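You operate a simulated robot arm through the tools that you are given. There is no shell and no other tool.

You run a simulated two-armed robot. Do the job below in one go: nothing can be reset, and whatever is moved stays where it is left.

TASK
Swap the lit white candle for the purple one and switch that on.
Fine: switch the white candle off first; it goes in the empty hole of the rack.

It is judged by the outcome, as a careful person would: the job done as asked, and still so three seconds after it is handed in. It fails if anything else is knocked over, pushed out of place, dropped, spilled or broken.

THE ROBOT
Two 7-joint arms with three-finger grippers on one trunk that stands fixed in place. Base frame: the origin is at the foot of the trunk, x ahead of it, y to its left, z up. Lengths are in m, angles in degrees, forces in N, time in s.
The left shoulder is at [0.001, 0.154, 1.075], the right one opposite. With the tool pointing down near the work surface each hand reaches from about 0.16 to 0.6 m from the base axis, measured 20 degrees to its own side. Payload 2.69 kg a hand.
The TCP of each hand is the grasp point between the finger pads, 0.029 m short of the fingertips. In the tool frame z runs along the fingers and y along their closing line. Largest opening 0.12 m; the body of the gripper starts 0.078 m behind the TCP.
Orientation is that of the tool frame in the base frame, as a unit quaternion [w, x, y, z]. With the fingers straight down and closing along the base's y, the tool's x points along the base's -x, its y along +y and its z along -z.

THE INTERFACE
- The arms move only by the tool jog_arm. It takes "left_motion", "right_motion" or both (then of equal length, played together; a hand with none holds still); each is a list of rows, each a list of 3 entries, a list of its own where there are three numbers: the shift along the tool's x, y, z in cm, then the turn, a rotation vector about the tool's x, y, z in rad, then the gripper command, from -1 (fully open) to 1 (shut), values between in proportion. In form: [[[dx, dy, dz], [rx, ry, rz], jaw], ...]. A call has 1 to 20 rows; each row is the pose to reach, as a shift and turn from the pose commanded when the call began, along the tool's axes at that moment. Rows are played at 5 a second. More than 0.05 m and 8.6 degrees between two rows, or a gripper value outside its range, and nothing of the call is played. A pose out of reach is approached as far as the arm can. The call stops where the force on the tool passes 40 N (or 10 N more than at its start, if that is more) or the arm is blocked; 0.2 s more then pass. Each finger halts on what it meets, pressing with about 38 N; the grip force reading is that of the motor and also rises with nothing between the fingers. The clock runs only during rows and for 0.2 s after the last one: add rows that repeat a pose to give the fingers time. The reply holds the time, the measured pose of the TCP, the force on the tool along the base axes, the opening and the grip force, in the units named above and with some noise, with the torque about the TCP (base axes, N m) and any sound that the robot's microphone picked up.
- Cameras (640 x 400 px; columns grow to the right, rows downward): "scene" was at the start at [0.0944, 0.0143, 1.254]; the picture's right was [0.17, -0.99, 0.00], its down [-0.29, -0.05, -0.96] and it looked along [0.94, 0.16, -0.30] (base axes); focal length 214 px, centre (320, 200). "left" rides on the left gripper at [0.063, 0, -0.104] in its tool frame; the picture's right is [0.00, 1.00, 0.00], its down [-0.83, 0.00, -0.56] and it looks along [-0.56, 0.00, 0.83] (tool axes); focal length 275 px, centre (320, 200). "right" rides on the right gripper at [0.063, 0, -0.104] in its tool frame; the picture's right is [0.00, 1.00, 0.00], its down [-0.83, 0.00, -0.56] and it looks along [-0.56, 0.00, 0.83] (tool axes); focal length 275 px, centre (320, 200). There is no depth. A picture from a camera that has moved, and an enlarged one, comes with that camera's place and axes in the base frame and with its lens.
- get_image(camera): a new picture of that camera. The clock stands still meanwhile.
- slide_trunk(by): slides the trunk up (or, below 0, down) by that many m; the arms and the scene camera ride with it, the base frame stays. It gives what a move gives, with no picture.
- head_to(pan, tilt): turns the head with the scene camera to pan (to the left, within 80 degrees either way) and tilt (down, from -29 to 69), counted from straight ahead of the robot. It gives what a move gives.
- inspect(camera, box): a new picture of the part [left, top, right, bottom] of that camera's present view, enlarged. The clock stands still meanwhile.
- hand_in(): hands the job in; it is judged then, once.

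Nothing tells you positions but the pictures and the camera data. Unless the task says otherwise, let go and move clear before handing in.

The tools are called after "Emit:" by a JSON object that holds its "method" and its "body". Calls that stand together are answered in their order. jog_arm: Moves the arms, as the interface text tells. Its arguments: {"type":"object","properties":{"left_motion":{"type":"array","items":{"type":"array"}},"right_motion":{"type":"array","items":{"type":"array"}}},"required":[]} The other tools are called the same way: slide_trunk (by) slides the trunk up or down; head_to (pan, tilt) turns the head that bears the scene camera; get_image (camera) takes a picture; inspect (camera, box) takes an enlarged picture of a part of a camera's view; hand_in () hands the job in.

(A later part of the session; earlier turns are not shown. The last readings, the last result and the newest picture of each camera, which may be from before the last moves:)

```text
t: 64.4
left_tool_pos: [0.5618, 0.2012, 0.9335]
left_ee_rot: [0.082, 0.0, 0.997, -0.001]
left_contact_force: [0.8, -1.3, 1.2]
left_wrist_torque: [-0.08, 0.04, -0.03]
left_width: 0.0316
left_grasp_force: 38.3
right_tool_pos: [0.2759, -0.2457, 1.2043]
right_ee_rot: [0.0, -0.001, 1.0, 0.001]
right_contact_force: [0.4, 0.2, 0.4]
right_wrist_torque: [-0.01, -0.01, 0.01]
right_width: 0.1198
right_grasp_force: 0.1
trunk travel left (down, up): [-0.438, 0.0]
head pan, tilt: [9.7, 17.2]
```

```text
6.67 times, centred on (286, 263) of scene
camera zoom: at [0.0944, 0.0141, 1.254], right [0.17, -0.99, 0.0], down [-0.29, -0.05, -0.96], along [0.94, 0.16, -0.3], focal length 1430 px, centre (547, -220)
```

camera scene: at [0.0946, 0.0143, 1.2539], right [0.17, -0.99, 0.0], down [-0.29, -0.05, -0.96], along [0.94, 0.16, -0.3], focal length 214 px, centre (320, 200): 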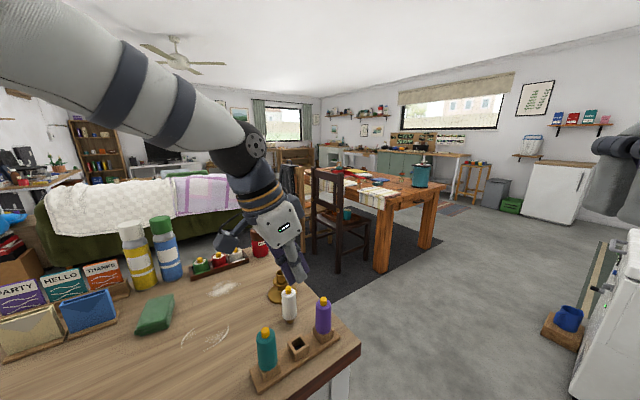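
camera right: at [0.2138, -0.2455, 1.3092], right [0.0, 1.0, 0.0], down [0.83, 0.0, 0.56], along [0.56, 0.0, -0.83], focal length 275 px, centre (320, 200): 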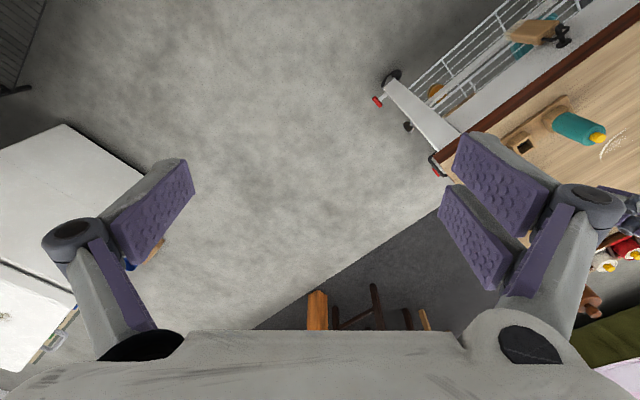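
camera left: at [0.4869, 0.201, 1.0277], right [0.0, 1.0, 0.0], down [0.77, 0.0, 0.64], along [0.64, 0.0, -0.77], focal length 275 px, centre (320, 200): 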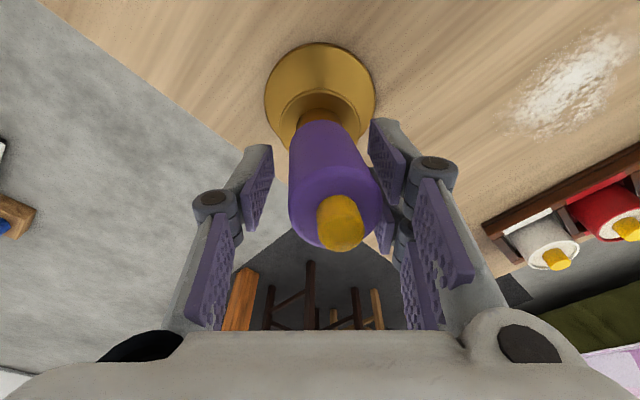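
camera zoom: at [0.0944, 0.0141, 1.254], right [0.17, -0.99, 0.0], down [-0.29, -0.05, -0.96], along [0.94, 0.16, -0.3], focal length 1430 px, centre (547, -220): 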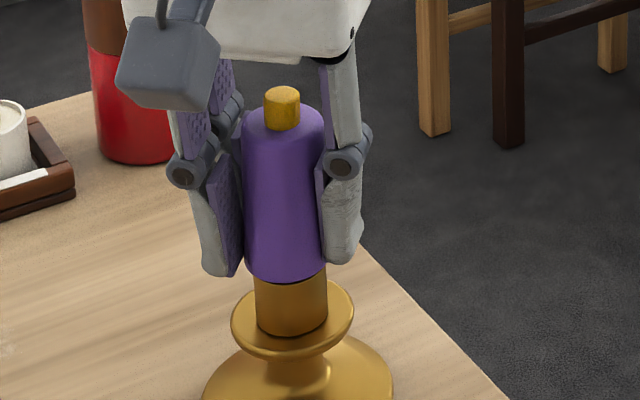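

The side loads are gone and the candle is within about 2° of vertical. I'll loosen by about a millimetre per side and see how it settles.

Emit:
{"method": "jog_arm", "body": {"left_motion": [[[0, 0, 0], [0, 0, 0], 0.46], [[0, 0, 0], [0, 0, 0], 0.45], [[0, 0, 0], [0, 0, 0], 0.44], [[0, 0, 0], [0, 0, 0], 0.43], [[0, 0, 0], [0, 0, 0], 0.43]]}}

Emit:
{"method": "inspect", "body": {"camera": "left", "box": [265, 80, 375, 250]}}

Emit:
{"method": "inspect", "body": {"camera": "scene", "box": [268, 233, 304, 293]}}

```text
t: 65.6
left_tool_pos: [0.5614, 0.2004, 0.9342]
left_ee_rot: [0.081, 0.0, 0.997, 0.0]
left_contact_force: [0.7, -0.1, 0.2]
left_wrist_torque: [-0.02, 0.03, 0.0]
left_width: 0.0334
left_grasp_force: 0.1
right_tool_pos: [0.2773, -0.2456, 1.2048]
right_ee_rot: [0.001, 0.0, 1.0, 0.0]
right_contact_force: [0.3, -0.1, -0.2]
right_wrist_torque: [-0.04, 0.0, 0.0]
right_width: 0.1203
right_grasp_force: 0.1
trunk travel left (down, up): [-0.438, 0.0]
head pan, tilt: [9.7, 17.2]
```

```text
2.35 times, centred on (320, 165) of left
camera zoom: at [0.482, 0.2012, 1.0238], right [0.0, 1.0, 0.0], down [0.73, 0.0, 0.68], along [0.68, 0.0, -0.73], focal length 648 px, centre (320, 282)
```

zoom: 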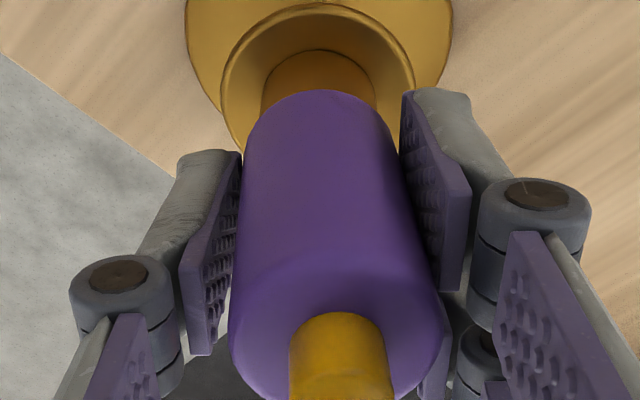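

```text
6.67 times, centred on (286, 263) of scene
camera zoom: at [0.0944, 0.0143, 1.254], right [0.17, -0.99, 0.0], down [-0.29, -0.05, -0.96], along [0.94, 0.16, -0.3], focal length 1430 px, centre (547, -220)
```

zoom: 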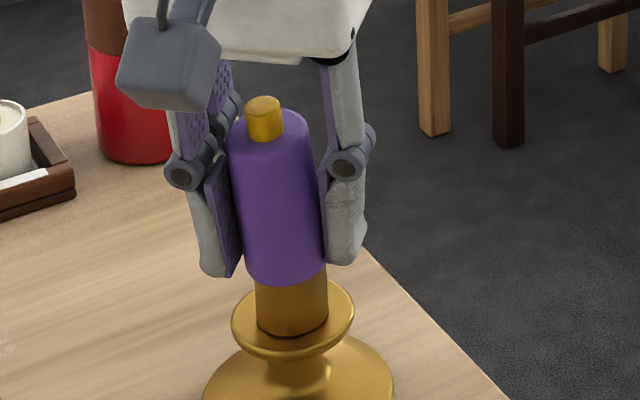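

It settled leaning back about 8° again, apparently because the peg wasn't bottomed in the cup when I loosened. I'll regrip the same way, but this time push it fully down while vertical before letting go.

Emit:
{"method": "jog_arm", "body": {"left_motion": [[[0.1, 0, -0.02], [0, -0.05, 0], 0.42], [[0.2, 0, -0.03], [0, -0.1, 0], 0.42], [[0.34, 0, -0.055], [0, -0.16, 0], 0.42], [[0.34, 0, -0.055], [0, -0.16, 0], 0.42]]}}

Emit:
{"method": "inspect", "body": {"camera": "left", "box": [265, 90, 375, 260]}}

Emit:
{"method": "inspect", "body": {"camera": "scene", "box": [268, 233, 304, 293]}}

```text
t: 66.6
left_tool_pos: [0.558, 0.2025, 0.9334]
left_ee_rot: [0.162, 0.0, 0.987, 0.0]
left_contact_force: [-0.3, -0.4, 0.3]
left_wrist_torque: [-0.01, 0.01, -0.01]
left_width: 0.0345
left_grasp_force: 0.1
right_tool_pos: [0.2778, -0.2451, 1.2047]
right_ee_rot: [-0.001, 0.0, 1.0, -0.001]
right_contact_force: [0.5, 0.3, -0.5]
right_wrist_torque: [0.01, 0.01, 0.02]
right_width: 0.1204
right_grasp_force: 0.1
trunk travel left (down, up): [-0.438, 0.0]
head pan, tilt: [9.7, 17.2]
```

```text
2.35 times, centred on (320, 175) of left
camera zoom: at [0.4649, 0.2015, 1.0098], right [0.0, 1.0, 0.0], down [0.61, 0.0, 0.79], along [0.79, 0.0, -0.61], focal length 648 px, centre (320, 259)
```

zoom: 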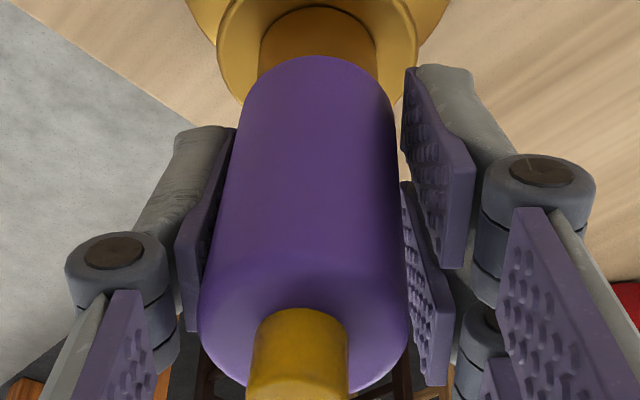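

```text
6.67 times, centred on (286, 263) of scene
camera zoom: at [0.0946, 0.0143, 1.2539], right [0.17, -0.99, 0.0], down [-0.29, -0.05, -0.96], along [0.94, 0.16, -0.3], focal length 1430 px, centre (547, -220)
```

zoom: 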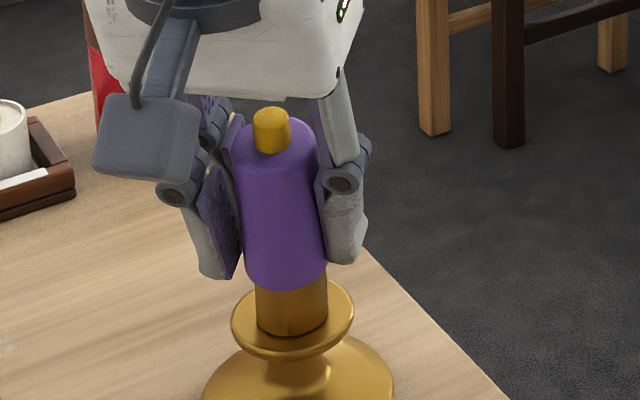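

Emit:
{"method": "jog_arm", "body": {"left_motion": [[[0.14, -0.03, -0.05], [0, 0, 0], 0.42], [[0.28, -0.06, -0.1], [0, 0, 0], 0.42], [[0.28, -0.06, -0.1], [0, 0, 0], 0.5], [[0.28, -0.06, -0.1], [0, 0, 0], 1], [[0.28, -0.06, -0.1], [0, 0, 0], 1]]}}

Emit:
{"method": "inspect", "body": {"camera": "left", "box": [265, 90, 375, 260]}}

Emit:
{"method": "inspect", "body": {"camera": "scene", "box": [268, 233, 304, 293]}}

```text
t: 67.8
left_tool_pos: [0.5557, 0.2024, 0.9335]
left_ee_rot: [0.162, 0.001, 0.987, 0.0]
left_contact_force: [-0.1, -0.4, 0.3]
left_wrist_torque: [0.0, 0.03, 0.02]
left_width: 0.0317
left_grasp_force: 37.6
right_tool_pos: [0.2782, -0.2453, 1.2049]
right_ee_rot: [0.0, 0.0, 1.0, 0.0]
right_contact_force: [-0.3, -0.8, -0.2]
right_wrist_torque: [-0.01, 0.02, -0.01]
right_width: 0.1198
right_grasp_force: 0.1
trunk travel left (down, up): [-0.438, 0.0]
head pan, tilt: [9.7, 17.2]
```

```text
2.35 times, centred on (320, 175) of left
camera zoom: at [0.4617, 0.2012, 1.0104], right [0.0, 1.0, 0.0], down [0.61, 0.0, 0.79], along [0.79, 0.0, -0.61], focal length 648 px, centre (320, 259)
```

zoom: 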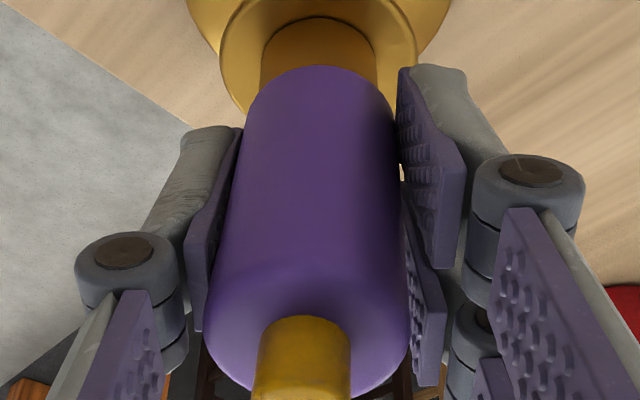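

```text
6.67 times, centred on (286, 263) of scene
camera zoom: at [0.0944, 0.0143, 1.254], right [0.17, -0.99, 0.0], down [-0.29, -0.05, -0.96], along [0.94, 0.16, -0.3], focal length 1430 px, centre (547, -220)
```

zoom: 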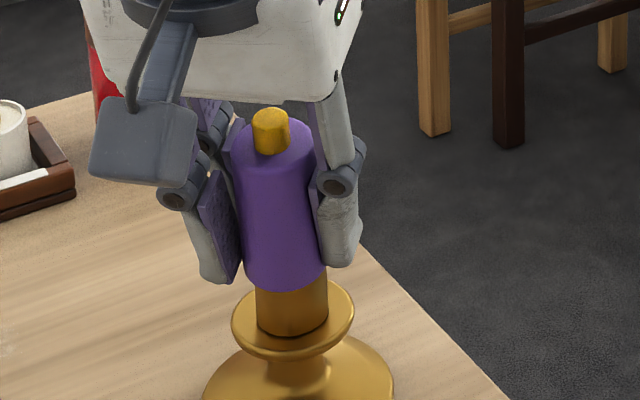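

Gripped again; the candle leans 11.5° back and about 1.4° to -y. I'll rotate it upright about the cup centre, with a small roll correction.

Emit:
{"method": "jog_arm", "body": {"left_motion": [[[-0.16, 0.02, 0.04], [0.005, 0.04, -0.002], 1], [[-0.31, 0.04, 0.07], [0.01, 0.08, -0.003], 1], [[-0.46, 0.06, 0.11], [0.014, 0.12, -0.005], 1], [[-0.62, 0.08, 0.14], [0.019, 0.16, -0.006], 1], [[-0.77, 0.1, 0.18], [0.0237, 0.2, -0.008], 1], [[-0.77, 0.1, 0.18], [0.0237, 0.2, -0.008], 1]]}}

Emit:
{"method": "inspect", "body": {"camera": "left", "box": [265, 80, 375, 250]}}

Emit:
{"method": "inspect", "body": {"camera": "scene", "box": [268, 233, 304, 293]}}

```text
t: 69.2
left_tool_pos: [0.5626, 0.2023, 0.9337]
left_ee_rot: [0.061, -0.002, 0.998, -0.013]
left_contact_force: [0.2, 1.1, -0.4]
left_wrist_torque: [-0.01, 0.0, -0.02]
left_width: 0.0319
left_grasp_force: 38.2
right_tool_pos: [0.2765, -0.2455, 1.2044]
right_ee_rot: [0.001, 0.0, 1.0, -0.001]
right_contact_force: [-0.7, 0.0, 0.2]
right_wrist_torque: [0.04, 0.01, 0.04]
right_width: 0.1197
right_grasp_force: 0.0
trunk travel left (down, up): [-0.438, 0.0]
head pan, tilt: [9.7, 17.2]
```

```text
2.35 times, centred on (320, 165) of left
camera zoom: at [0.4867, 0.2039, 1.0274], right [0.0, 1.0, -0.02], down [0.76, 0.01, 0.65], along [0.65, -0.02, -0.76], focal length 648 px, centre (320, 282)
```

zoom: 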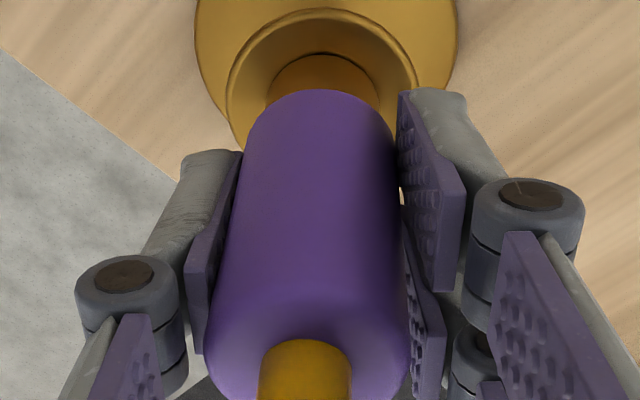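

```text
6.67 times, centred on (286, 263) of scene
camera zoom: at [0.0943, 0.0143, 1.254], right [0.17, -0.99, 0.0], down [-0.29, -0.05, -0.96], along [0.94, 0.16, -0.3], focal length 1430 px, centre (547, -220)
```

zoom: 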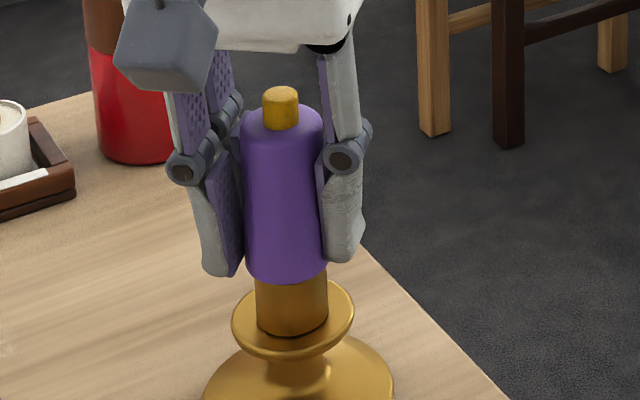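

The side loads are near zero and the candle is within about 2° of vertical. I'll lower it gently to bottom the peg before releasing.

Emit:
{"method": "jog_arm", "body": {"left_motion": [[[0.006, 0, 0.05], [0, 0, 0], 1], [[0.012, 0, 0.1], [0, 0, 0], 1], [[0.018, 0, 0.15], [0, 0, 0], 1], [[0.018, 0, 0.15], [0, 0, 0], 1]]}}

```text
t: 70.2
left_tool_pos: [0.5626, 0.2033, 0.9329]
left_ee_rot: [0.061, -0.002, 0.998, -0.013]
left_contact_force: [0.0, 0.6, 1.4]
left_wrist_torque: [0.01, 0.0, 0.0]
left_width: 0.032
left_grasp_force: 38.1
right_tool_pos: [0.2779, -0.2445, 1.2051]
right_ee_rot: [-0.001, 0.0, 1.0, 0.0]
right_contact_force: [0.5, 0.1, -0.6]
right_wrist_torque: [0.01, 0.04, 0.0]
right_width: 0.1201
right_grasp_force: 0.1
trunk travel left (down, up): [-0.438, 0.0]
head pan, tilt: [9.7, 17.2]
```

Emit:
{"method": "jog_arm", "body": {"left_motion": [[[0.006, 0, 0.05], [0, 0, 0], 1], [[0.012, 0, 0.1], [0, 0, 0], 1], [[0.012, 0, 0.1], [0, 0, 0], 1]]}}

Emit:
{"method": "inspect", "body": {"camera": "scene", "box": [268, 233, 304, 293]}}

Emit:
{"method": "inspect", "body": {"camera": "left", "box": [265, 80, 375, 250]}}

```text
t: 71.0
left_tool_pos: [0.5632, 0.2023, 0.931]
left_ee_rot: [0.062, -0.002, 0.998, -0.012]
left_contact_force: [1.6, 0.3, 2.8]
left_wrist_torque: [0.05, -0.02, -0.25]
left_width: 0.032
left_grasp_force: 38.0
right_tool_pos: [0.2783, -0.2441, 1.2044]
right_ee_rot: [0.001, 0.0, 1.0, -0.001]
right_contact_force: [0.8, 1.2, 0.8]
right_wrist_torque: [0.04, 0.0, -0.03]
right_width: 0.12
right_grasp_force: 0.0
trunk travel left (down, up): [-0.438, 0.0]
head pan, tilt: [9.7, 17.2]
```

```text
6.67 times, centred on (286, 263) of scene
camera zoom: at [0.0944, 0.0144, 1.254], right [0.17, -0.99, 0.0], down [-0.29, -0.05, -0.96], along [0.94, 0.16, -0.3], focal length 1430 px, centre (547, -220)
```

zoom: 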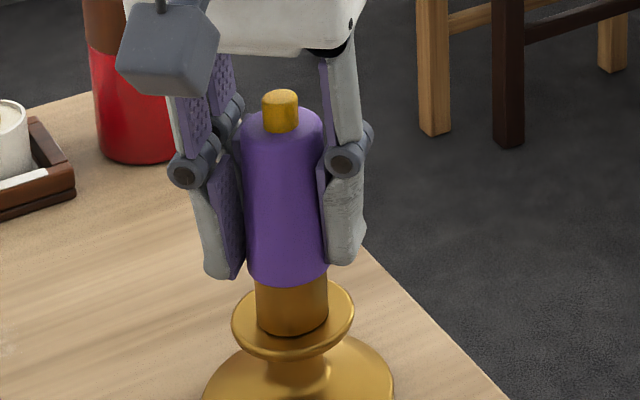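

```text
2.35 times, centred on (320, 165) of left
camera zoom: at [0.4874, 0.2037, 1.0254], right [0.0, 1.0, -0.02], down [0.76, 0.01, 0.65], along [0.66, -0.02, -0.76], focal length 648 px, centre (320, 282)
```

zoom: 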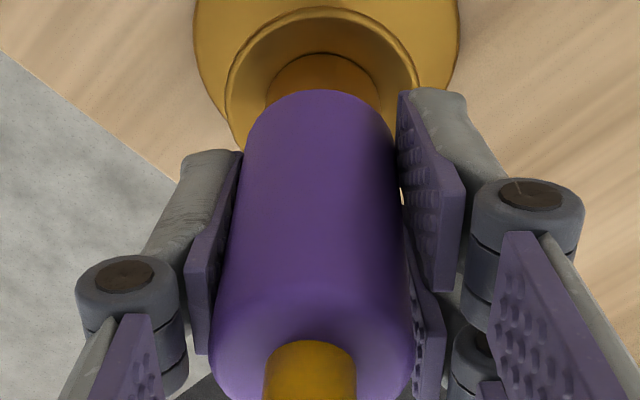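

Emit:
{"method": "jog_arm", "body": {"left_motion": [[[0.006, 0, 0.05], [0, 0, 0], 1], [[0.012, 0, 0.1], [0, 0, 0], 1], [[0.012, 0, 0.1], [0, 0, 0], 1]]}}

Emit:
{"method": "inspect", "body": {"camera": "scene", "box": [268, 233, 304, 293]}}

Emit:
{"method": "inspect", "body": {"camera": "left", "box": [265, 80, 375, 250]}}

```text
t: 71.8
left_tool_pos: [0.5643, 0.2018, 0.9323]
left_ee_rot: [0.063, -0.002, 0.998, -0.013]
left_contact_force: [6.6, 0.1, 9.0]
left_wrist_torque: [0.09, 0.22, -0.26]
left_width: 0.0317
left_grasp_force: 38.0
right_tool_pos: [0.2777, -0.2453, 1.2041]
right_ee_rot: [0.0, 0.001, 1.0, 0.0]
right_contact_force: [0.2, 0.6, 0.5]
right_wrist_torque: [0.0, 0.03, 0.0]
right_width: 0.1198
right_grasp_force: 0.1
trunk travel left (down, up): [-0.438, 0.0]
head pan, tilt: [9.7, 17.2]
```

```text
6.67 times, centred on (286, 263) of scene
camera zoom: at [0.0943, 0.0141, 1.2541], right [0.17, -0.99, 0.0], down [-0.29, -0.05, -0.96], along [0.94, 0.16, -0.3], focal length 1430 px, centre (547, -220)
```

zoom: 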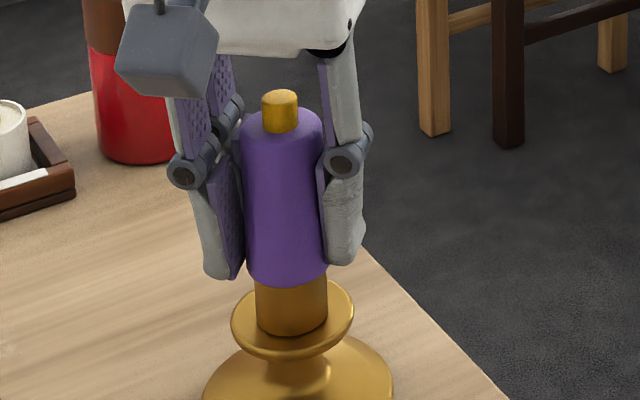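

```text
2.35 times, centred on (320, 165) of left
camera zoom: at [0.4872, 0.2038, 1.0252], right [0.0, 1.0, -0.02], down [0.75, 0.01, 0.66], along [0.66, -0.02, -0.75], focal length 648 px, centre (320, 282)
```

zoom: 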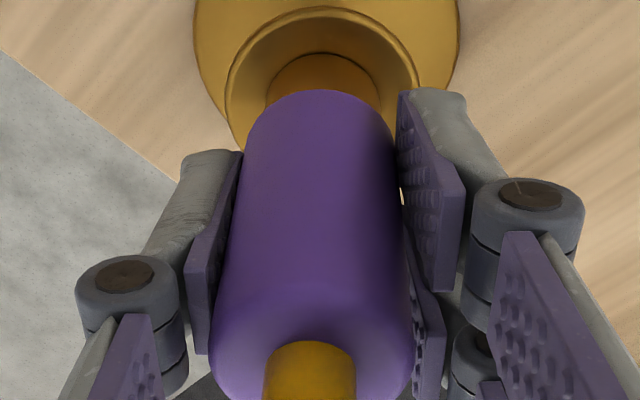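

It is seated (9 N), with contact at the back edge, so a slight back-lean remains. I'll ease the load and rotate about 2.5° more upright.

Emit:
{"method": "jog_arm", "body": {"left_motion": [[[-0.05, 0, -0.06], [0, 0.015, 0], 1], [[-0.1, 0, -0.07], [0, 0.03, 0], 1], [[-0.15, 0, -0.07], [0, 0.045, 0], 1], [[-0.15, 0, -0.07], [0, 0.045, 0], 1]]}}

Emit:
{"method": "inspect", "body": {"camera": "scene", "box": [268, 233, 304, 293]}}

Emit:
{"method": "inspect", "body": {"camera": "left", "box": [265, 80, 375, 250]}}

```text
t: 72.8
left_tool_pos: [0.5651, 0.2013, 0.9311]
left_ee_rot: [0.039, -0.001, 0.999, -0.013]
left_contact_force: [4.7, 1.3, 7.1]
left_wrist_torque: [0.05, -0.72, -0.23]
left_width: 0.032
left_grasp_force: 38.2
right_tool_pos: [0.2766, -0.245, 1.2056]
right_ee_rot: [0.0, -0.001, 1.0, 0.0]
right_contact_force: [-0.3, 1.7, 0.4]
right_wrist_torque: [-0.02, 0.0, -0.04]
right_width: 0.1203
right_grasp_force: 0.0
trunk travel left (down, up): [-0.438, 0.0]
head pan, tilt: [9.7, 17.2]
```

```text
6.67 times, centred on (286, 263) of scene
camera zoom: at [0.0943, 0.0142, 1.254], right [0.17, -0.99, 0.0], down [-0.29, -0.05, -0.96], along [0.94, 0.16, -0.3], focal length 1430 px, centre (547, -220)
```

zoom: 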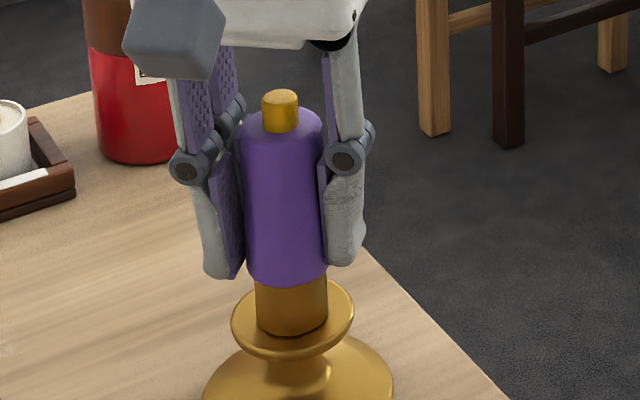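

```text
2.35 times, centred on (320, 165) of left
camera zoom: at [0.4928, 0.2038, 1.0283], right [0.0, 1.0, -0.02], down [0.78, 0.01, 0.62], along [0.62, -0.02, -0.78], focal length 648 px, centre (320, 282)
```

zoom: 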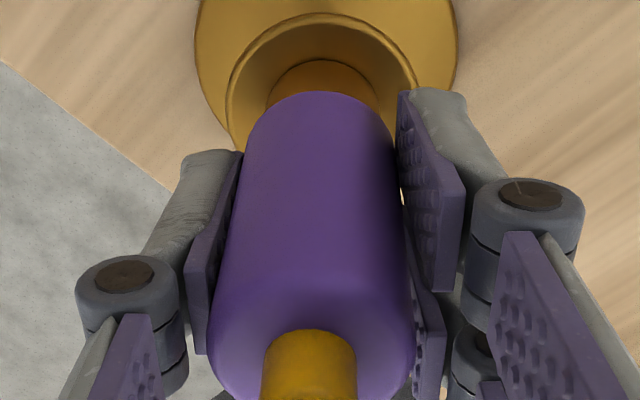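

The candle resists tilting further forward, which means it is already flush on the rim, i.e. upright. I'll undo that last rotation to relieve the torque, then release in tiny steps.

Emit:
{"method": "jog_arm", "body": {"left_motion": [[[0.07, 0, -0.01], [0, -0.02, 0], 1], [[0.16, 0, -0.02], [0, -0.042, 0], 1], [[0.18, 0, -0.03], [0, -0.042, 0], 1], [[0.18, 0, -0.03], [0, -0.042, 0], 1]]}}

```text
t: 73.8
left_tool_pos: [0.5618, 0.2014, 0.9301]
left_ee_rot: [0.062, -0.002, 0.998, -0.014]
left_contact_force: [8.8, -1.9, 5.9]
left_wrist_torque: [0.05, -0.06, -0.17]
left_width: 0.0317
left_grasp_force: 38.3
right_tool_pos: [0.2788, -0.2454, 1.2047]
right_ee_rot: [0.0, 0.0, 1.0, 0.0]
right_contact_force: [0.3, -0.2, -0.7]
right_wrist_torque: [-0.01, -0.01, 0.05]
right_width: 0.1202
right_grasp_force: 0.0
trunk travel left (down, up): [-0.438, 0.0]
head pan, tilt: [9.7, 17.2]
```

Emit:
{"method": "jog_arm", "body": {"left_motion": [[[-0.05, -0.01, -0.02], [0, 0, 0], 1], [[-0.09, -0.02, -0.04], [0, 0, 0], 1], [[-0.09, -0.02, -0.04], [0, 0, 0], 1]]}}

Emit:
{"method": "inspect", "body": {"camera": "scene", "box": [268, 233, 304, 293]}}

Emit:
{"method": "inspect", "body": {"camera": "left", "box": [265, 80, 375, 250]}}

```text
t: 74.6
left_tool_pos: [0.5618, 0.2029, 0.9309]
left_ee_rot: [0.06, -0.002, 0.998, -0.012]
left_contact_force: [1.3, 0.9, -0.3]
left_wrist_torque: [0.07, -0.46, -0.23]
left_width: 0.0317
left_grasp_force: 38.0
right_tool_pos: [0.2779, -0.2445, 1.2042]
right_ee_rot: [-0.001, 0.0, 1.0, 0.0]
right_contact_force: [-0.3, 0.3, -0.1]
right_wrist_torque: [0.01, 0.01, -0.01]
right_width: 0.1201
right_grasp_force: 0.2
trunk travel left (down, up): [-0.438, 0.0]
head pan, tilt: [9.7, 17.2]
```

```text
6.67 times, centred on (286, 263) of scene
camera zoom: at [0.0945, 0.0144, 1.2539], right [0.17, -0.99, 0.0], down [-0.29, -0.05, -0.96], along [0.94, 0.16, -0.3], focal length 1430 px, centre (547, -220)
```

zoom: 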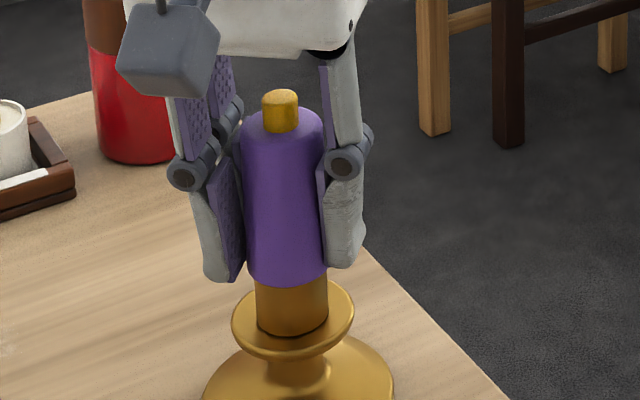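

```text
2.35 times, centred on (320, 165) of left
camera zoom: at [0.4875, 0.2037, 1.025], right [0.0, 1.0, -0.02], down [0.76, 0.01, 0.65], along [0.65, -0.02, -0.76], focal length 648 px, centre (320, 282)
```

zoom: 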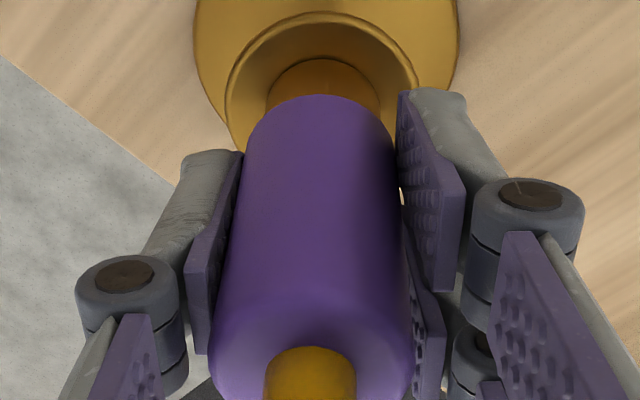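

Emit:
{"method": "jog_arm", "body": {"left_motion": [[[0, 0, 0], [0, -0.01, 0], 1], [[0, 0, 0], [0, -0.02, 0], 1], [[0, 0, 0], [0, -0.02, 0], 1]]}}

```text
t: 75.4
left_tool_pos: [0.5623, 0.203, 0.9302]
left_ee_rot: [0.069, -0.002, 0.998, -0.012]
left_contact_force: [-5.6, 0.1, -1.5]
left_wrist_torque: [0.15, 0.75, -0.22]
left_width: 0.0318
left_grasp_force: 38.3
right_tool_pos: [0.2775, -0.2462, 1.203]
right_ee_rot: [0.001, 0.0, 1.0, 0.001]
right_contact_force: [-0.4, 0.3, 1.2]
right_wrist_torque: [0.01, 0.01, -0.03]
right_width: 0.1196
right_grasp_force: 0.1
trunk travel left (down, up): [-0.438, 0.0]
head pan, tilt: [9.7, 17.2]
```

Torque now builds in both directions, so the peg is properly socketed. I'll return to the neutral middle and release slowly.

Emit:
{"method": "jog_arm", "body": {"left_motion": [[[0, 0, 0], [0, 0.012, 0], 1], [[0, 0, 0], [0, 0.012, 0], 1], [[0, 0, 0], [0, 0.012, 0], 0.46], [[0, 0, 0], [0, 0.012, 0], 0.45], [[0, 0, 0], [0, 0.012, 0], 0.44], [[0, 0, 0], [0, 0.012, 0], 0.43], [[0, 0, 0], [0, 0.012, 0], 0.43]]}}

Emit:
{"method": "inspect", "body": {"camera": "scene", "box": [268, 233, 304, 293]}}

Emit:
{"method": "inspect", "body": {"camera": "left", "box": [265, 80, 375, 250]}}

```text
t: 77.0
left_tool_pos: [0.564, 0.202, 0.9321]
left_ee_rot: [0.065, -0.001, 0.998, -0.013]
left_contact_force: [0.3, -0.3, 0.4]
left_wrist_torque: [-0.01, 0.03, -0.03]
left_width: 0.0336
left_grasp_force: 0.0
right_tool_pos: [0.2772, -0.2451, 1.2046]
right_ee_rot: [0.0, 0.0, 1.0, 0.0]
right_contact_force: [0.3, -0.1, -0.2]
right_wrist_torque: [0.03, -0.05, 0.01]
right_width: 0.1199
right_grasp_force: 0.1
trunk travel left (down, up): [-0.438, 0.0]
head pan, tilt: [9.7, 17.2]
```

```text
6.67 times, centred on (286, 263) of scene
camera zoom: at [0.0944, 0.0143, 1.254], right [0.17, -0.99, 0.0], down [-0.29, -0.05, -0.96], along [0.94, 0.16, -0.3], focal length 1430 px, centre (547, -220)
```

zoom: 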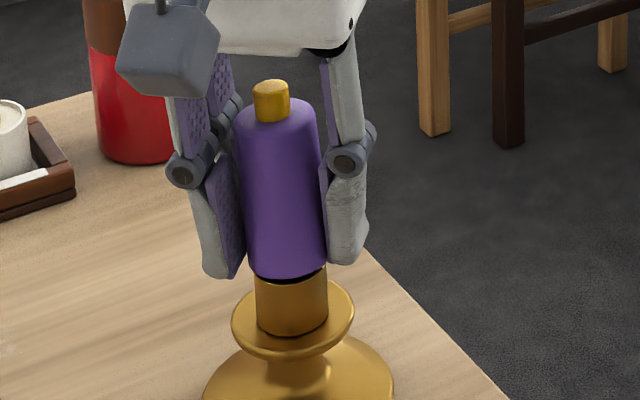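

```text
2.35 times, centred on (320, 165) of left
camera zoom: at [0.4867, 0.2033, 1.0256], right [0.0, 1.0, -0.02], down [0.75, 0.01, 0.66], along [0.66, -0.02, -0.75], focal length 648 px, centre (320, 282)
```

zoom: 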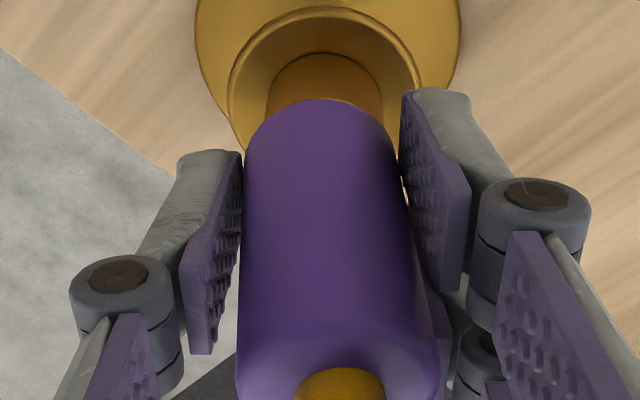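

On loosening, the candle rose a few millimetres, so it had been wedged. I'll wait a moment and look again before acting.

Emit:
{"method": "jog_arm", "body": {"left_motion": [[[0, 0, 0], [0, 0, 0], 0.43], [[0, 0, 0], [0, 0, 0], 0.43]]}}

Emit:
{"method": "inspect", "body": {"camera": "scene", "box": [268, 233, 304, 293]}}

Emit:
{"method": "inspect", "body": {"camera": "left", "box": [265, 80, 375, 250]}}

```text
t: 77.6
left_tool_pos: [0.5623, 0.2013, 0.9323]
left_ee_rot: [0.065, -0.001, 0.998, -0.013]
left_contact_force: [0.3, 0.0, 0.5]
left_wrist_torque: [-0.04, 0.03, -0.01]
left_width: 0.0337
left_grasp_force: 0.1
right_tool_pos: [0.2783, -0.2455, 1.2057]
right_ee_rot: [0.0, 0.0, 1.0, 0.0]
right_contact_force: [0.1, 1.0, 0.6]
right_wrist_torque: [-0.01, -0.02, 0.01]
right_width: 0.12
right_grasp_force: 0.1
trunk travel left (down, up): [-0.438, 0.0]
head pan, tilt: [9.7, 17.2]
```

```text
6.67 times, centred on (286, 263) of scene
camera zoom: at [0.0944, 0.0143, 1.254], right [0.17, -0.99, 0.0], down [-0.29, -0.05, -0.96], along [0.94, 0.16, -0.3], focal length 1430 px, centre (547, -220)
```

zoom: 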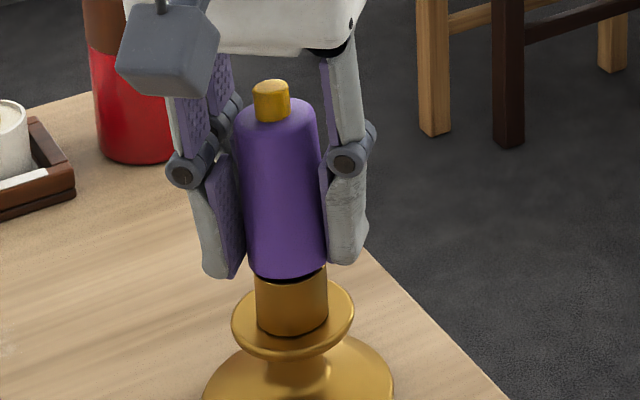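

```text
2.35 times, centred on (320, 165) of left
camera zoom: at [0.4867, 0.2033, 1.0256], right [0.0, 1.0, -0.02], down [0.75, 0.01, 0.66], along [0.66, -0.02, -0.75], focal length 648 px, centre (320, 282)
```

zoom: 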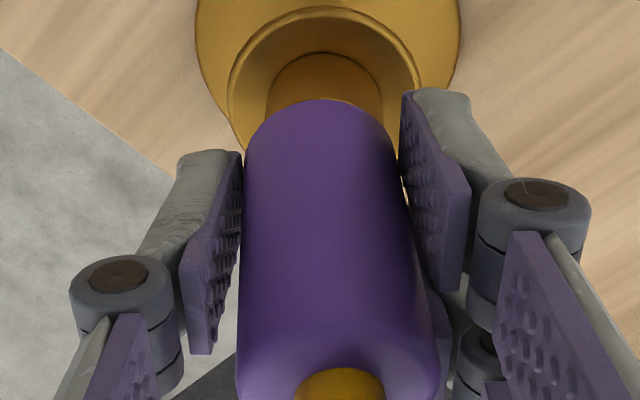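

The candle is vertical now but held about 4 mm up by friction between the pads. I'll open a touch more so it can drop straight onto the rim.

Emit:
{"method": "jog_arm", "body": {"left_motion": [[[0, 0, 0], [0, 0, 0], 0.415], [[0, 0, 0], [0, 0, 0], 0.4], [[0, 0, 0], [0, 0, 0], 0.4]]}}

Emit:
{"method": "inspect", "body": {"camera": "scene", "box": [268, 233, 304, 293]}}

Emit:
{"method": "inspect", "body": {"camera": "left", "box": [265, 80, 375, 250]}}

```text
t: 78.4
left_tool_pos: [0.5622, 0.2008, 0.9326]
left_ee_rot: [0.064, -0.001, 0.998, -0.013]
left_contact_force: [-0.5, 1.3, 0.0]
left_wrist_torque: [0.03, -0.04, -0.01]
left_width: 0.0363
left_grasp_force: 0.1
right_tool_pos: [0.2778, -0.2435, 1.2048]
right_ee_rot: [0.0, 0.001, 1.0, 0.001]
right_contact_force: [0.0, -0.2, 0.1]
right_wrist_torque: [0.01, -0.01, 0.01]
right_width: 0.1199
right_grasp_force: 0.0
trunk travel left (down, up): [-0.438, 0.0]
head pan, tilt: [9.7, 17.2]
```

```text
6.67 times, centred on (286, 263) of scene
camera zoom: at [0.0944, 0.0143, 1.254], right [0.17, -0.99, 0.0], down [-0.29, -0.05, -0.96], along [0.94, 0.16, -0.3], focal length 1430 px, centre (547, -220)
```

zoom: 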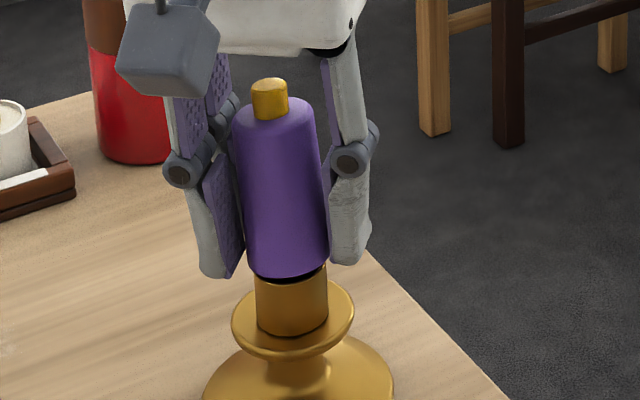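

```text
2.35 times, centred on (320, 165) of left
camera zoom: at [0.4867, 0.2033, 1.0256], right [0.0, 1.0, -0.02], down [0.75, 0.01, 0.66], along [0.66, -0.02, -0.75], focal length 648 px, centre (320, 282)
```

zoom: 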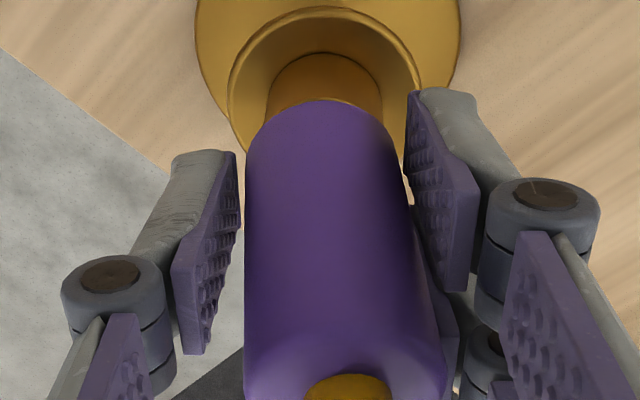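

It is still 4 mm high: the hand sprang upward as it let go. I'll regrip, push the candle down, and this time leave a slight downward load before releasing.

Emit:
{"method": "jog_arm", "body": {"left_motion": [[[0, 0, 0], [0, 0, 0], 0.45], [[0, 0, 0], [0, 0, 0], 0.5], [[0, 0, 0], [0, 0, 0], 1], [[0, 0, 0], [0, 0, 0], 1]]}}

Emit:
{"method": "inspect", "body": {"camera": "scene", "box": [268, 233, 304, 293]}}

Emit:
{"method": "inspect", "body": {"camera": "left", "box": [265, 80, 375, 250]}}

```text
t: 79.4
left_tool_pos: [0.5632, 0.2015, 0.9326]
left_ee_rot: [0.064, -0.001, 0.998, -0.014]
left_contact_force: [-0.7, 0.4, 0.0]
left_wrist_torque: [0.02, 0.02, 0.02]
left_width: 0.0312
left_grasp_force: 38.2
right_tool_pos: [0.2775, -0.2448, 1.2049]
right_ee_rot: [0.0, 0.001, 1.0, 0.0]
right_contact_force: [-1.0, 0.2, 0.2]
right_wrist_torque: [0.02, 0.0, -0.01]
right_width: 0.1201
right_grasp_force: 0.0
trunk travel left (down, up): [-0.438, 0.0]
head pan, tilt: [9.7, 17.2]
```

```text
6.67 times, centred on (286, 263) of scene
camera zoom: at [0.0944, 0.0143, 1.254], right [0.17, -0.99, 0.0], down [-0.29, -0.05, -0.96], along [0.94, 0.16, -0.3], focal length 1430 px, centre (547, -220)
```

zoom: 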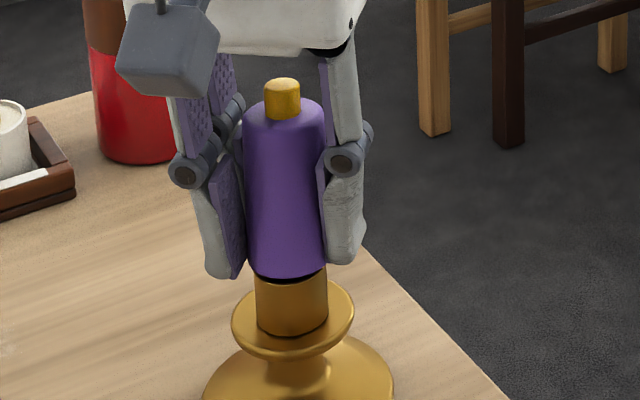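

```text
2.35 times, centred on (320, 165) of left
camera zoom: at [0.4867, 0.2033, 1.0256], right [0.0, 1.0, -0.02], down [0.75, 0.01, 0.66], along [0.66, -0.02, -0.75], focal length 648 px, centre (320, 282)
```

zoom: 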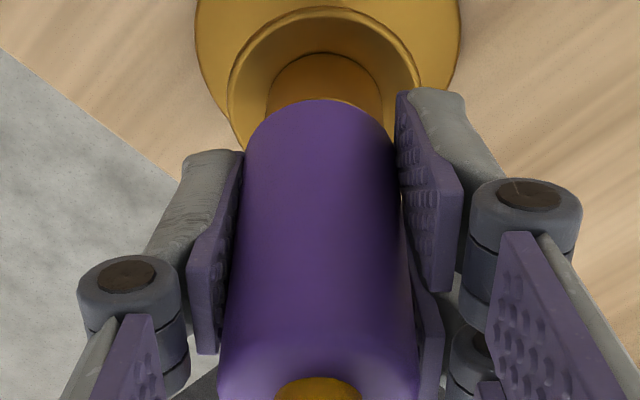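

Emit:
{"method": "jog_arm", "body": {"left_motion": [[[0.05, 0, 0.0], [0, -0.015, 0], 1], [[0.1, 0, 0.0], [0, -0.03, 0], 1], [[0.11, 0, 0.1], [0, -0.03, 0], 1], [[0.12, 0, 0.2], [0, -0.03, 0], 1], [[0.12, 0, 0.2], [0, -0.03, 0], 1]]}}

Emit:
{"method": "inspect", "body": {"camera": "scene", "box": [268, 233, 304, 293]}}

Emit:
{"method": "inspect", "body": {"camera": "left", "box": [265, 80, 375, 250]}}

```text
t: 80.6
left_tool_pos: [0.563, 0.2017, 0.9308]
left_ee_rot: [0.08, -0.002, 0.997, -0.013]
left_contact_force: [0.2, 0.1, 2.3]
left_wrist_torque: [0.01, -0.03, 0.0]
left_width: 0.0314
left_grasp_force: 37.9
right_tool_pos: [0.2787, -0.245, 1.2039]
right_ee_rot: [0.0, 0.0, 1.0, 0.0]
right_contact_force: [-0.1, -0.2, -1.1]
right_wrist_torque: [0.02, 0.01, -0.05]
right_width: 0.1201
right_grasp_force: 0.0
trunk travel left (down, up): [-0.438, 0.0]
head pan, tilt: [9.7, 17.2]
```

```text
6.67 times, centred on (286, 263) of scene
camera zoom: at [0.0942, 0.0143, 1.254], right [0.17, -0.99, 0.0], down [-0.29, -0.05, -0.96], along [0.94, 0.16, -0.3], focal length 1430 px, centre (547, -220)
```

zoom: 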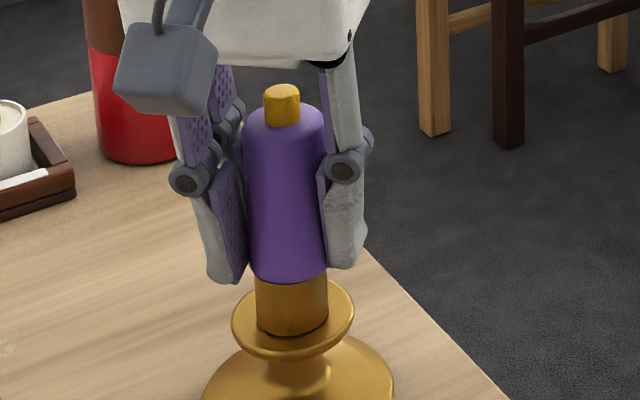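

```text
2.35 times, centred on (320, 165) of left
camera zoom: at [0.4834, 0.203, 1.0211], right [0.0, 1.0, -0.02], down [0.73, 0.02, 0.68], along [0.68, -0.02, -0.73], focal length 648 px, centre (320, 282)
```

zoom: 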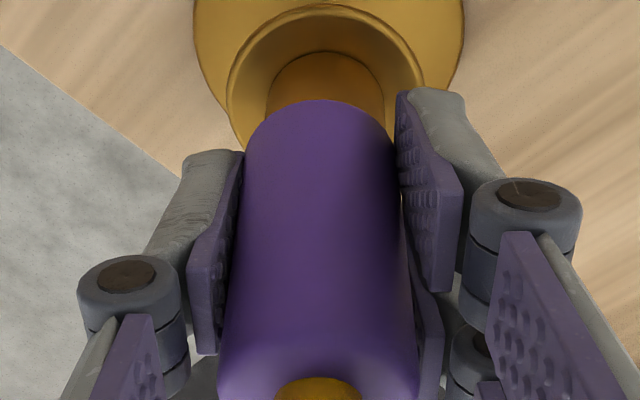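

Emit:
{"method": "jog_arm", "body": {"left_motion": [[[0.01, 0, 0.1], [0, 0, 0], 1], [[0.02, 0, 0.2], [0, 0, 0], 1], [[0.02, 0, 0.2], [0, 0, 0], 1]]}}

Emit:
{"method": "inspect", "body": {"camera": "scene", "box": [268, 233, 304, 293]}}

Emit:
{"method": "inspect", "body": {"camera": "left", "box": [265, 80, 375, 250]}}

```text
t: 81.4
left_tool_pos: [0.5618, 0.2011, 0.9302]
left_ee_rot: [0.082, -0.002, 0.997, -0.012]
left_contact_force: [1.7, 1.3, 13.7]
left_wrist_torque: [0.15, -0.17, 0.01]
left_width: 0.0311
left_grasp_force: 38.1
right_tool_pos: [0.2764, -0.2449, 1.2056]
right_ee_rot: [0.001, 0.0, 1.0, 0.0]
right_contact_force: [0.6, 0.2, 0.3]
right_wrist_torque: [0.03, 0.01, 0.01]
right_width: 0.1201
right_grasp_force: 0.1
trunk travel left (down, up): [-0.438, 0.0]
head pan, tilt: [9.7, 17.2]
```

```text
6.67 times, centred on (286, 263) of scene
camera zoom: at [0.0931, 0.0141, 1.2543], right [0.17, -0.99, 0.0], down [-0.29, -0.05, -0.96], along [0.94, 0.16, -0.29], focal length 1430 px, centre (547, -220)
```

zoom: 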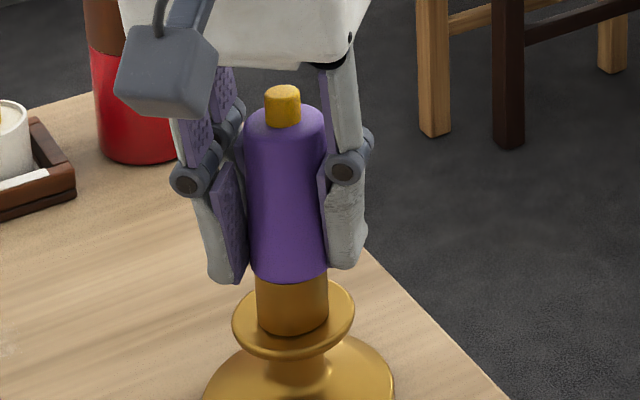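

```text
2.35 times, centred on (320, 165) of left
camera zoom: at [0.4829, 0.2029, 1.0205], right [0.0, 1.0, -0.02], down [0.73, 0.01, 0.68], along [0.68, -0.02, -0.73], focal length 648 px, centre (320, 282)
```

zoom: 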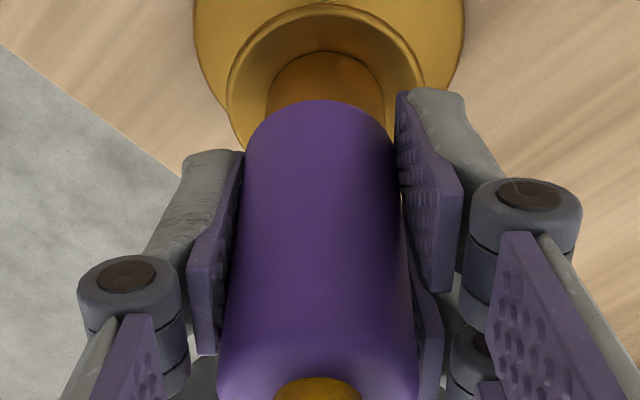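

The candle is firmly down at 14 N, but I need to judge its tilt better. I'll ease the load to a light push and turn the free right hand so its camera sees the holder from the side.

Emit:
{"method": "jog_arm", "body": {"left_motion": [[[-0.006, 0, -0.05], [0, 0, 0], 1], [[-0.012, 0, -0.1], [0, 0, 0], 1], [[-0.012, 0, -0.1], [0, 0, 0], 1], [[-0.012, 0, -0.1], [0, 0, 0], 1], [[-0.012, 0, -0.1], [0, 0, 0], 1], [[-0.012, 0, -0.1], [0, 0, 0], 1], [[-0.012, 0, -0.1], [0, 0, 0], 1], [[-0.012, 0, -0.1], [0, 0, 0], 1]], "right_motion": [[[0, 0, 0], [0, 0, -0.131], -1], [[0, 0, 0], [0, 0, -0.262], -1], [[0, 0, 0], [0, 0, -0.393], -1], [[0, 0, 0], [0, 0, -0.524], -1], [[0, 0, 0], [0, 0, -0.654], -1], [[0, 0, 0], [0, 0, -0.785], -1], [[0, 0, 0], [0, 0, -0.916], -1], [[0, 0, 0], [0, 0, -1.047], -1]]}}

```text
t: 83.2
left_tool_pos: [0.5626, 0.2017, 0.9307]
left_ee_rot: [0.081, -0.002, 0.997, -0.012]
left_contact_force: [6.7, -0.3, 23.5]
left_wrist_torque: [0.1, -0.46, -0.03]
left_width: 0.0314
left_grasp_force: 38.3
right_tool_pos: [0.2773, -0.2462, 1.2046]
right_ee_rot: [0.002, -0.501, 0.866, 0.0]
right_contact_force: [1.3, 0.9, 0.7]
right_wrist_torque: [-0.01, 0.0, 0.02]
right_width: 0.1202
right_grasp_force: 0.1
trunk travel left (down, up): [-0.438, 0.0]
head pan, tilt: [9.7, 17.2]
```

Emit:
{"method": "jog_arm", "body": {"left_motion": [[[-0.01, 0, -0.08], [0, 0, 0], 1], [[-0.015, 0, -0.12], [0, 0, 0], 1], [[-0.015, 0, -0.12], [0, 0, 0], 1], [[-0.015, 0, -0.12], [0, 0, 0], 1]], "right_motion": [[[0, 0, 0], [0, -0.125, 0], -1], [[0, 0, 0], [0, -0.25, 0], -1], [[0, 0, 0], [0, -0.375, 0], -1], [[0, 0, 0], [0, -0.489, 0], -1]]}}

Emit:
{"method": "get_image", "body": {"camera": "right"}}

```text
t: 84.2
left_tool_pos: [0.5602, 0.2011, 0.9289]
left_ee_rot: [0.08, -0.002, 0.997, -0.012]
left_contact_force: [3.8, -1.9, 15.5]
left_wrist_torque: [-0.01, -0.33, -0.03]
left_width: 0.0313
left_grasp_force: 38.6
right_tool_pos: [0.276, -0.2464, 1.2029]
right_ee_rot: [0.211, -0.485, 0.84, 0.122]
right_contact_force: [-0.3, -0.4, -0.2]
right_wrist_torque: [0.02, 0.01, 0.01]
right_width: 0.12
right_grasp_force: 0.0
trunk travel left (down, up): [-0.438, 0.0]
head pan, tilt: [9.7, 17.2]
```

```text
taken
camera right: at [0.2233, -0.3377, 1.2662], right [-0.87, 0.5, 0.0], down [0.23, 0.41, 0.88], along [0.44, 0.77, -0.47], focal length 275 px, centre (320, 200)
```

right: 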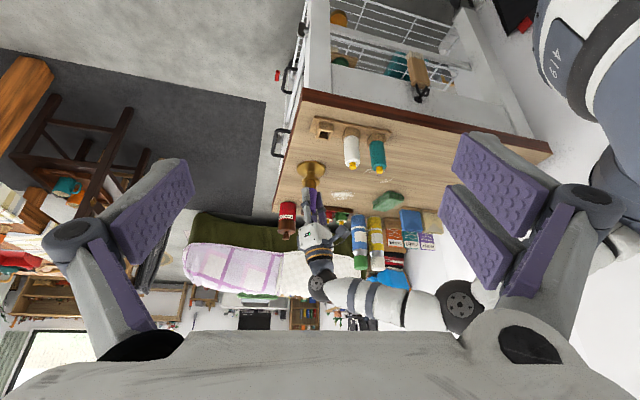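

Emit:
{"method": "inspect", "body": {"camera": "right", "box": [290, 150, 340, 215]}}

Emit:
{"method": "inspect", "body": {"camera": "right", "box": [300, 165, 330, 205]}}

Emit:
{"method": "inspect", "body": {"camera": "scene", "box": [268, 233, 304, 293]}}

```text
6.15 times, centred on (315, 182) of right
camera zoom: at [0.2233, -0.3377, 1.2662], right [-0.87, 0.5, 0.0], down [0.23, 0.41, 0.88], along [0.44, 0.77, -0.47], focal length 1694 px, centre (351, 308)
```

zoom: 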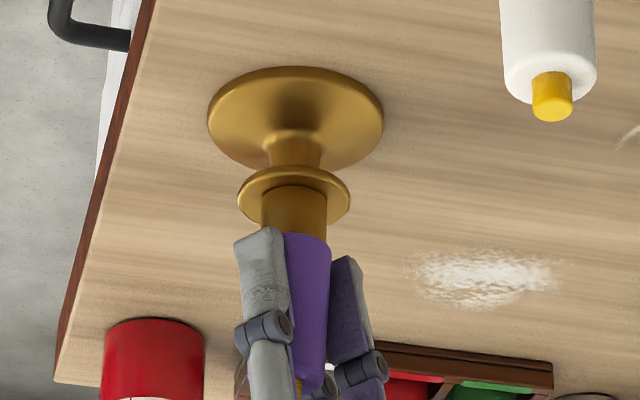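

```text
10.00 times, centred on (315, 185) of right
camera zoom: at [0.2233, -0.3377, 1.2662], right [-0.87, 0.5, 0.0], down [0.23, 0.41, 0.88], along [0.44, 0.77, -0.47], focal length 2753 px, centre (370, 350)
```

zoom: 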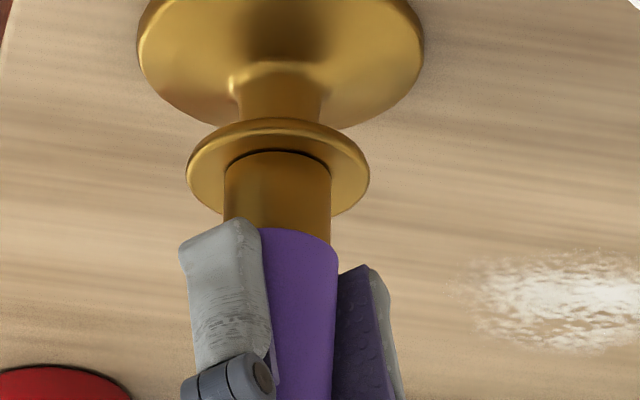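

```text
6.67 times, centred on (286, 263) of scene
camera zoom: at [0.0937, 0.0136, 1.254], right [0.17, -0.99, 0.0], down [-0.29, -0.05, -0.96], along [0.94, 0.16, -0.29], focal length 1430 px, centre (547, -220)
```

zoom: 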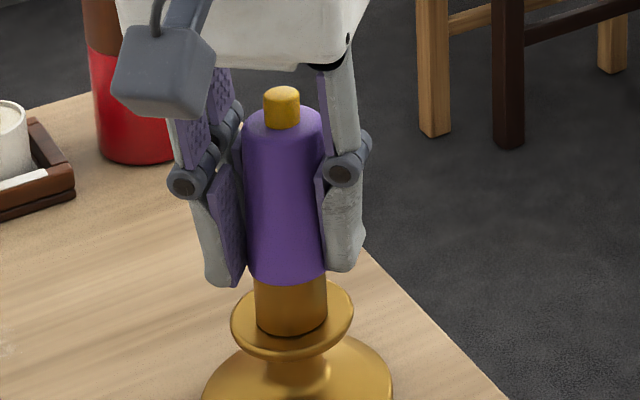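

The side view shows the candle seated on the cup and within about 1.5° of vertical. There is still about 15 N of downward load, so I'll relieve that to nearly zero before letting go.

Emit:
{"method": "jog_arm", "body": {"left_motion": [[[-0.03, 0.0, -0.06], [0, 0, 0], 1], [[-0.05, 0.0, -0.12], [0, 0, 0], 1], [[-0.05, 0.0, -0.12], [0, 0, 0], 1]]}}

```text
t: 85.0
left_tool_pos: [0.563, 0.2027, 0.93]
left_ee_rot: [0.078, -0.003, 0.997, -0.011]
left_contact_force: [-0.4, 1.0, 5.8]
left_wrist_torque: [0.01, -0.03, -0.03]
left_width: 0.0315
left_grasp_force: 37.8
right_tool_pos: [0.2767, -0.2461, 1.2028]
right_ee_rot: [0.209, -0.485, 0.84, 0.121]
right_contact_force: [-0.2, 0.4, 0.1]
right_wrist_torque: [0.01, 0.0, -0.03]
right_width: 0.1199
right_grasp_force: 0.0
trunk travel left (down, up): [-0.438, 0.0]
head pan, tilt: [9.7, 17.2]
```

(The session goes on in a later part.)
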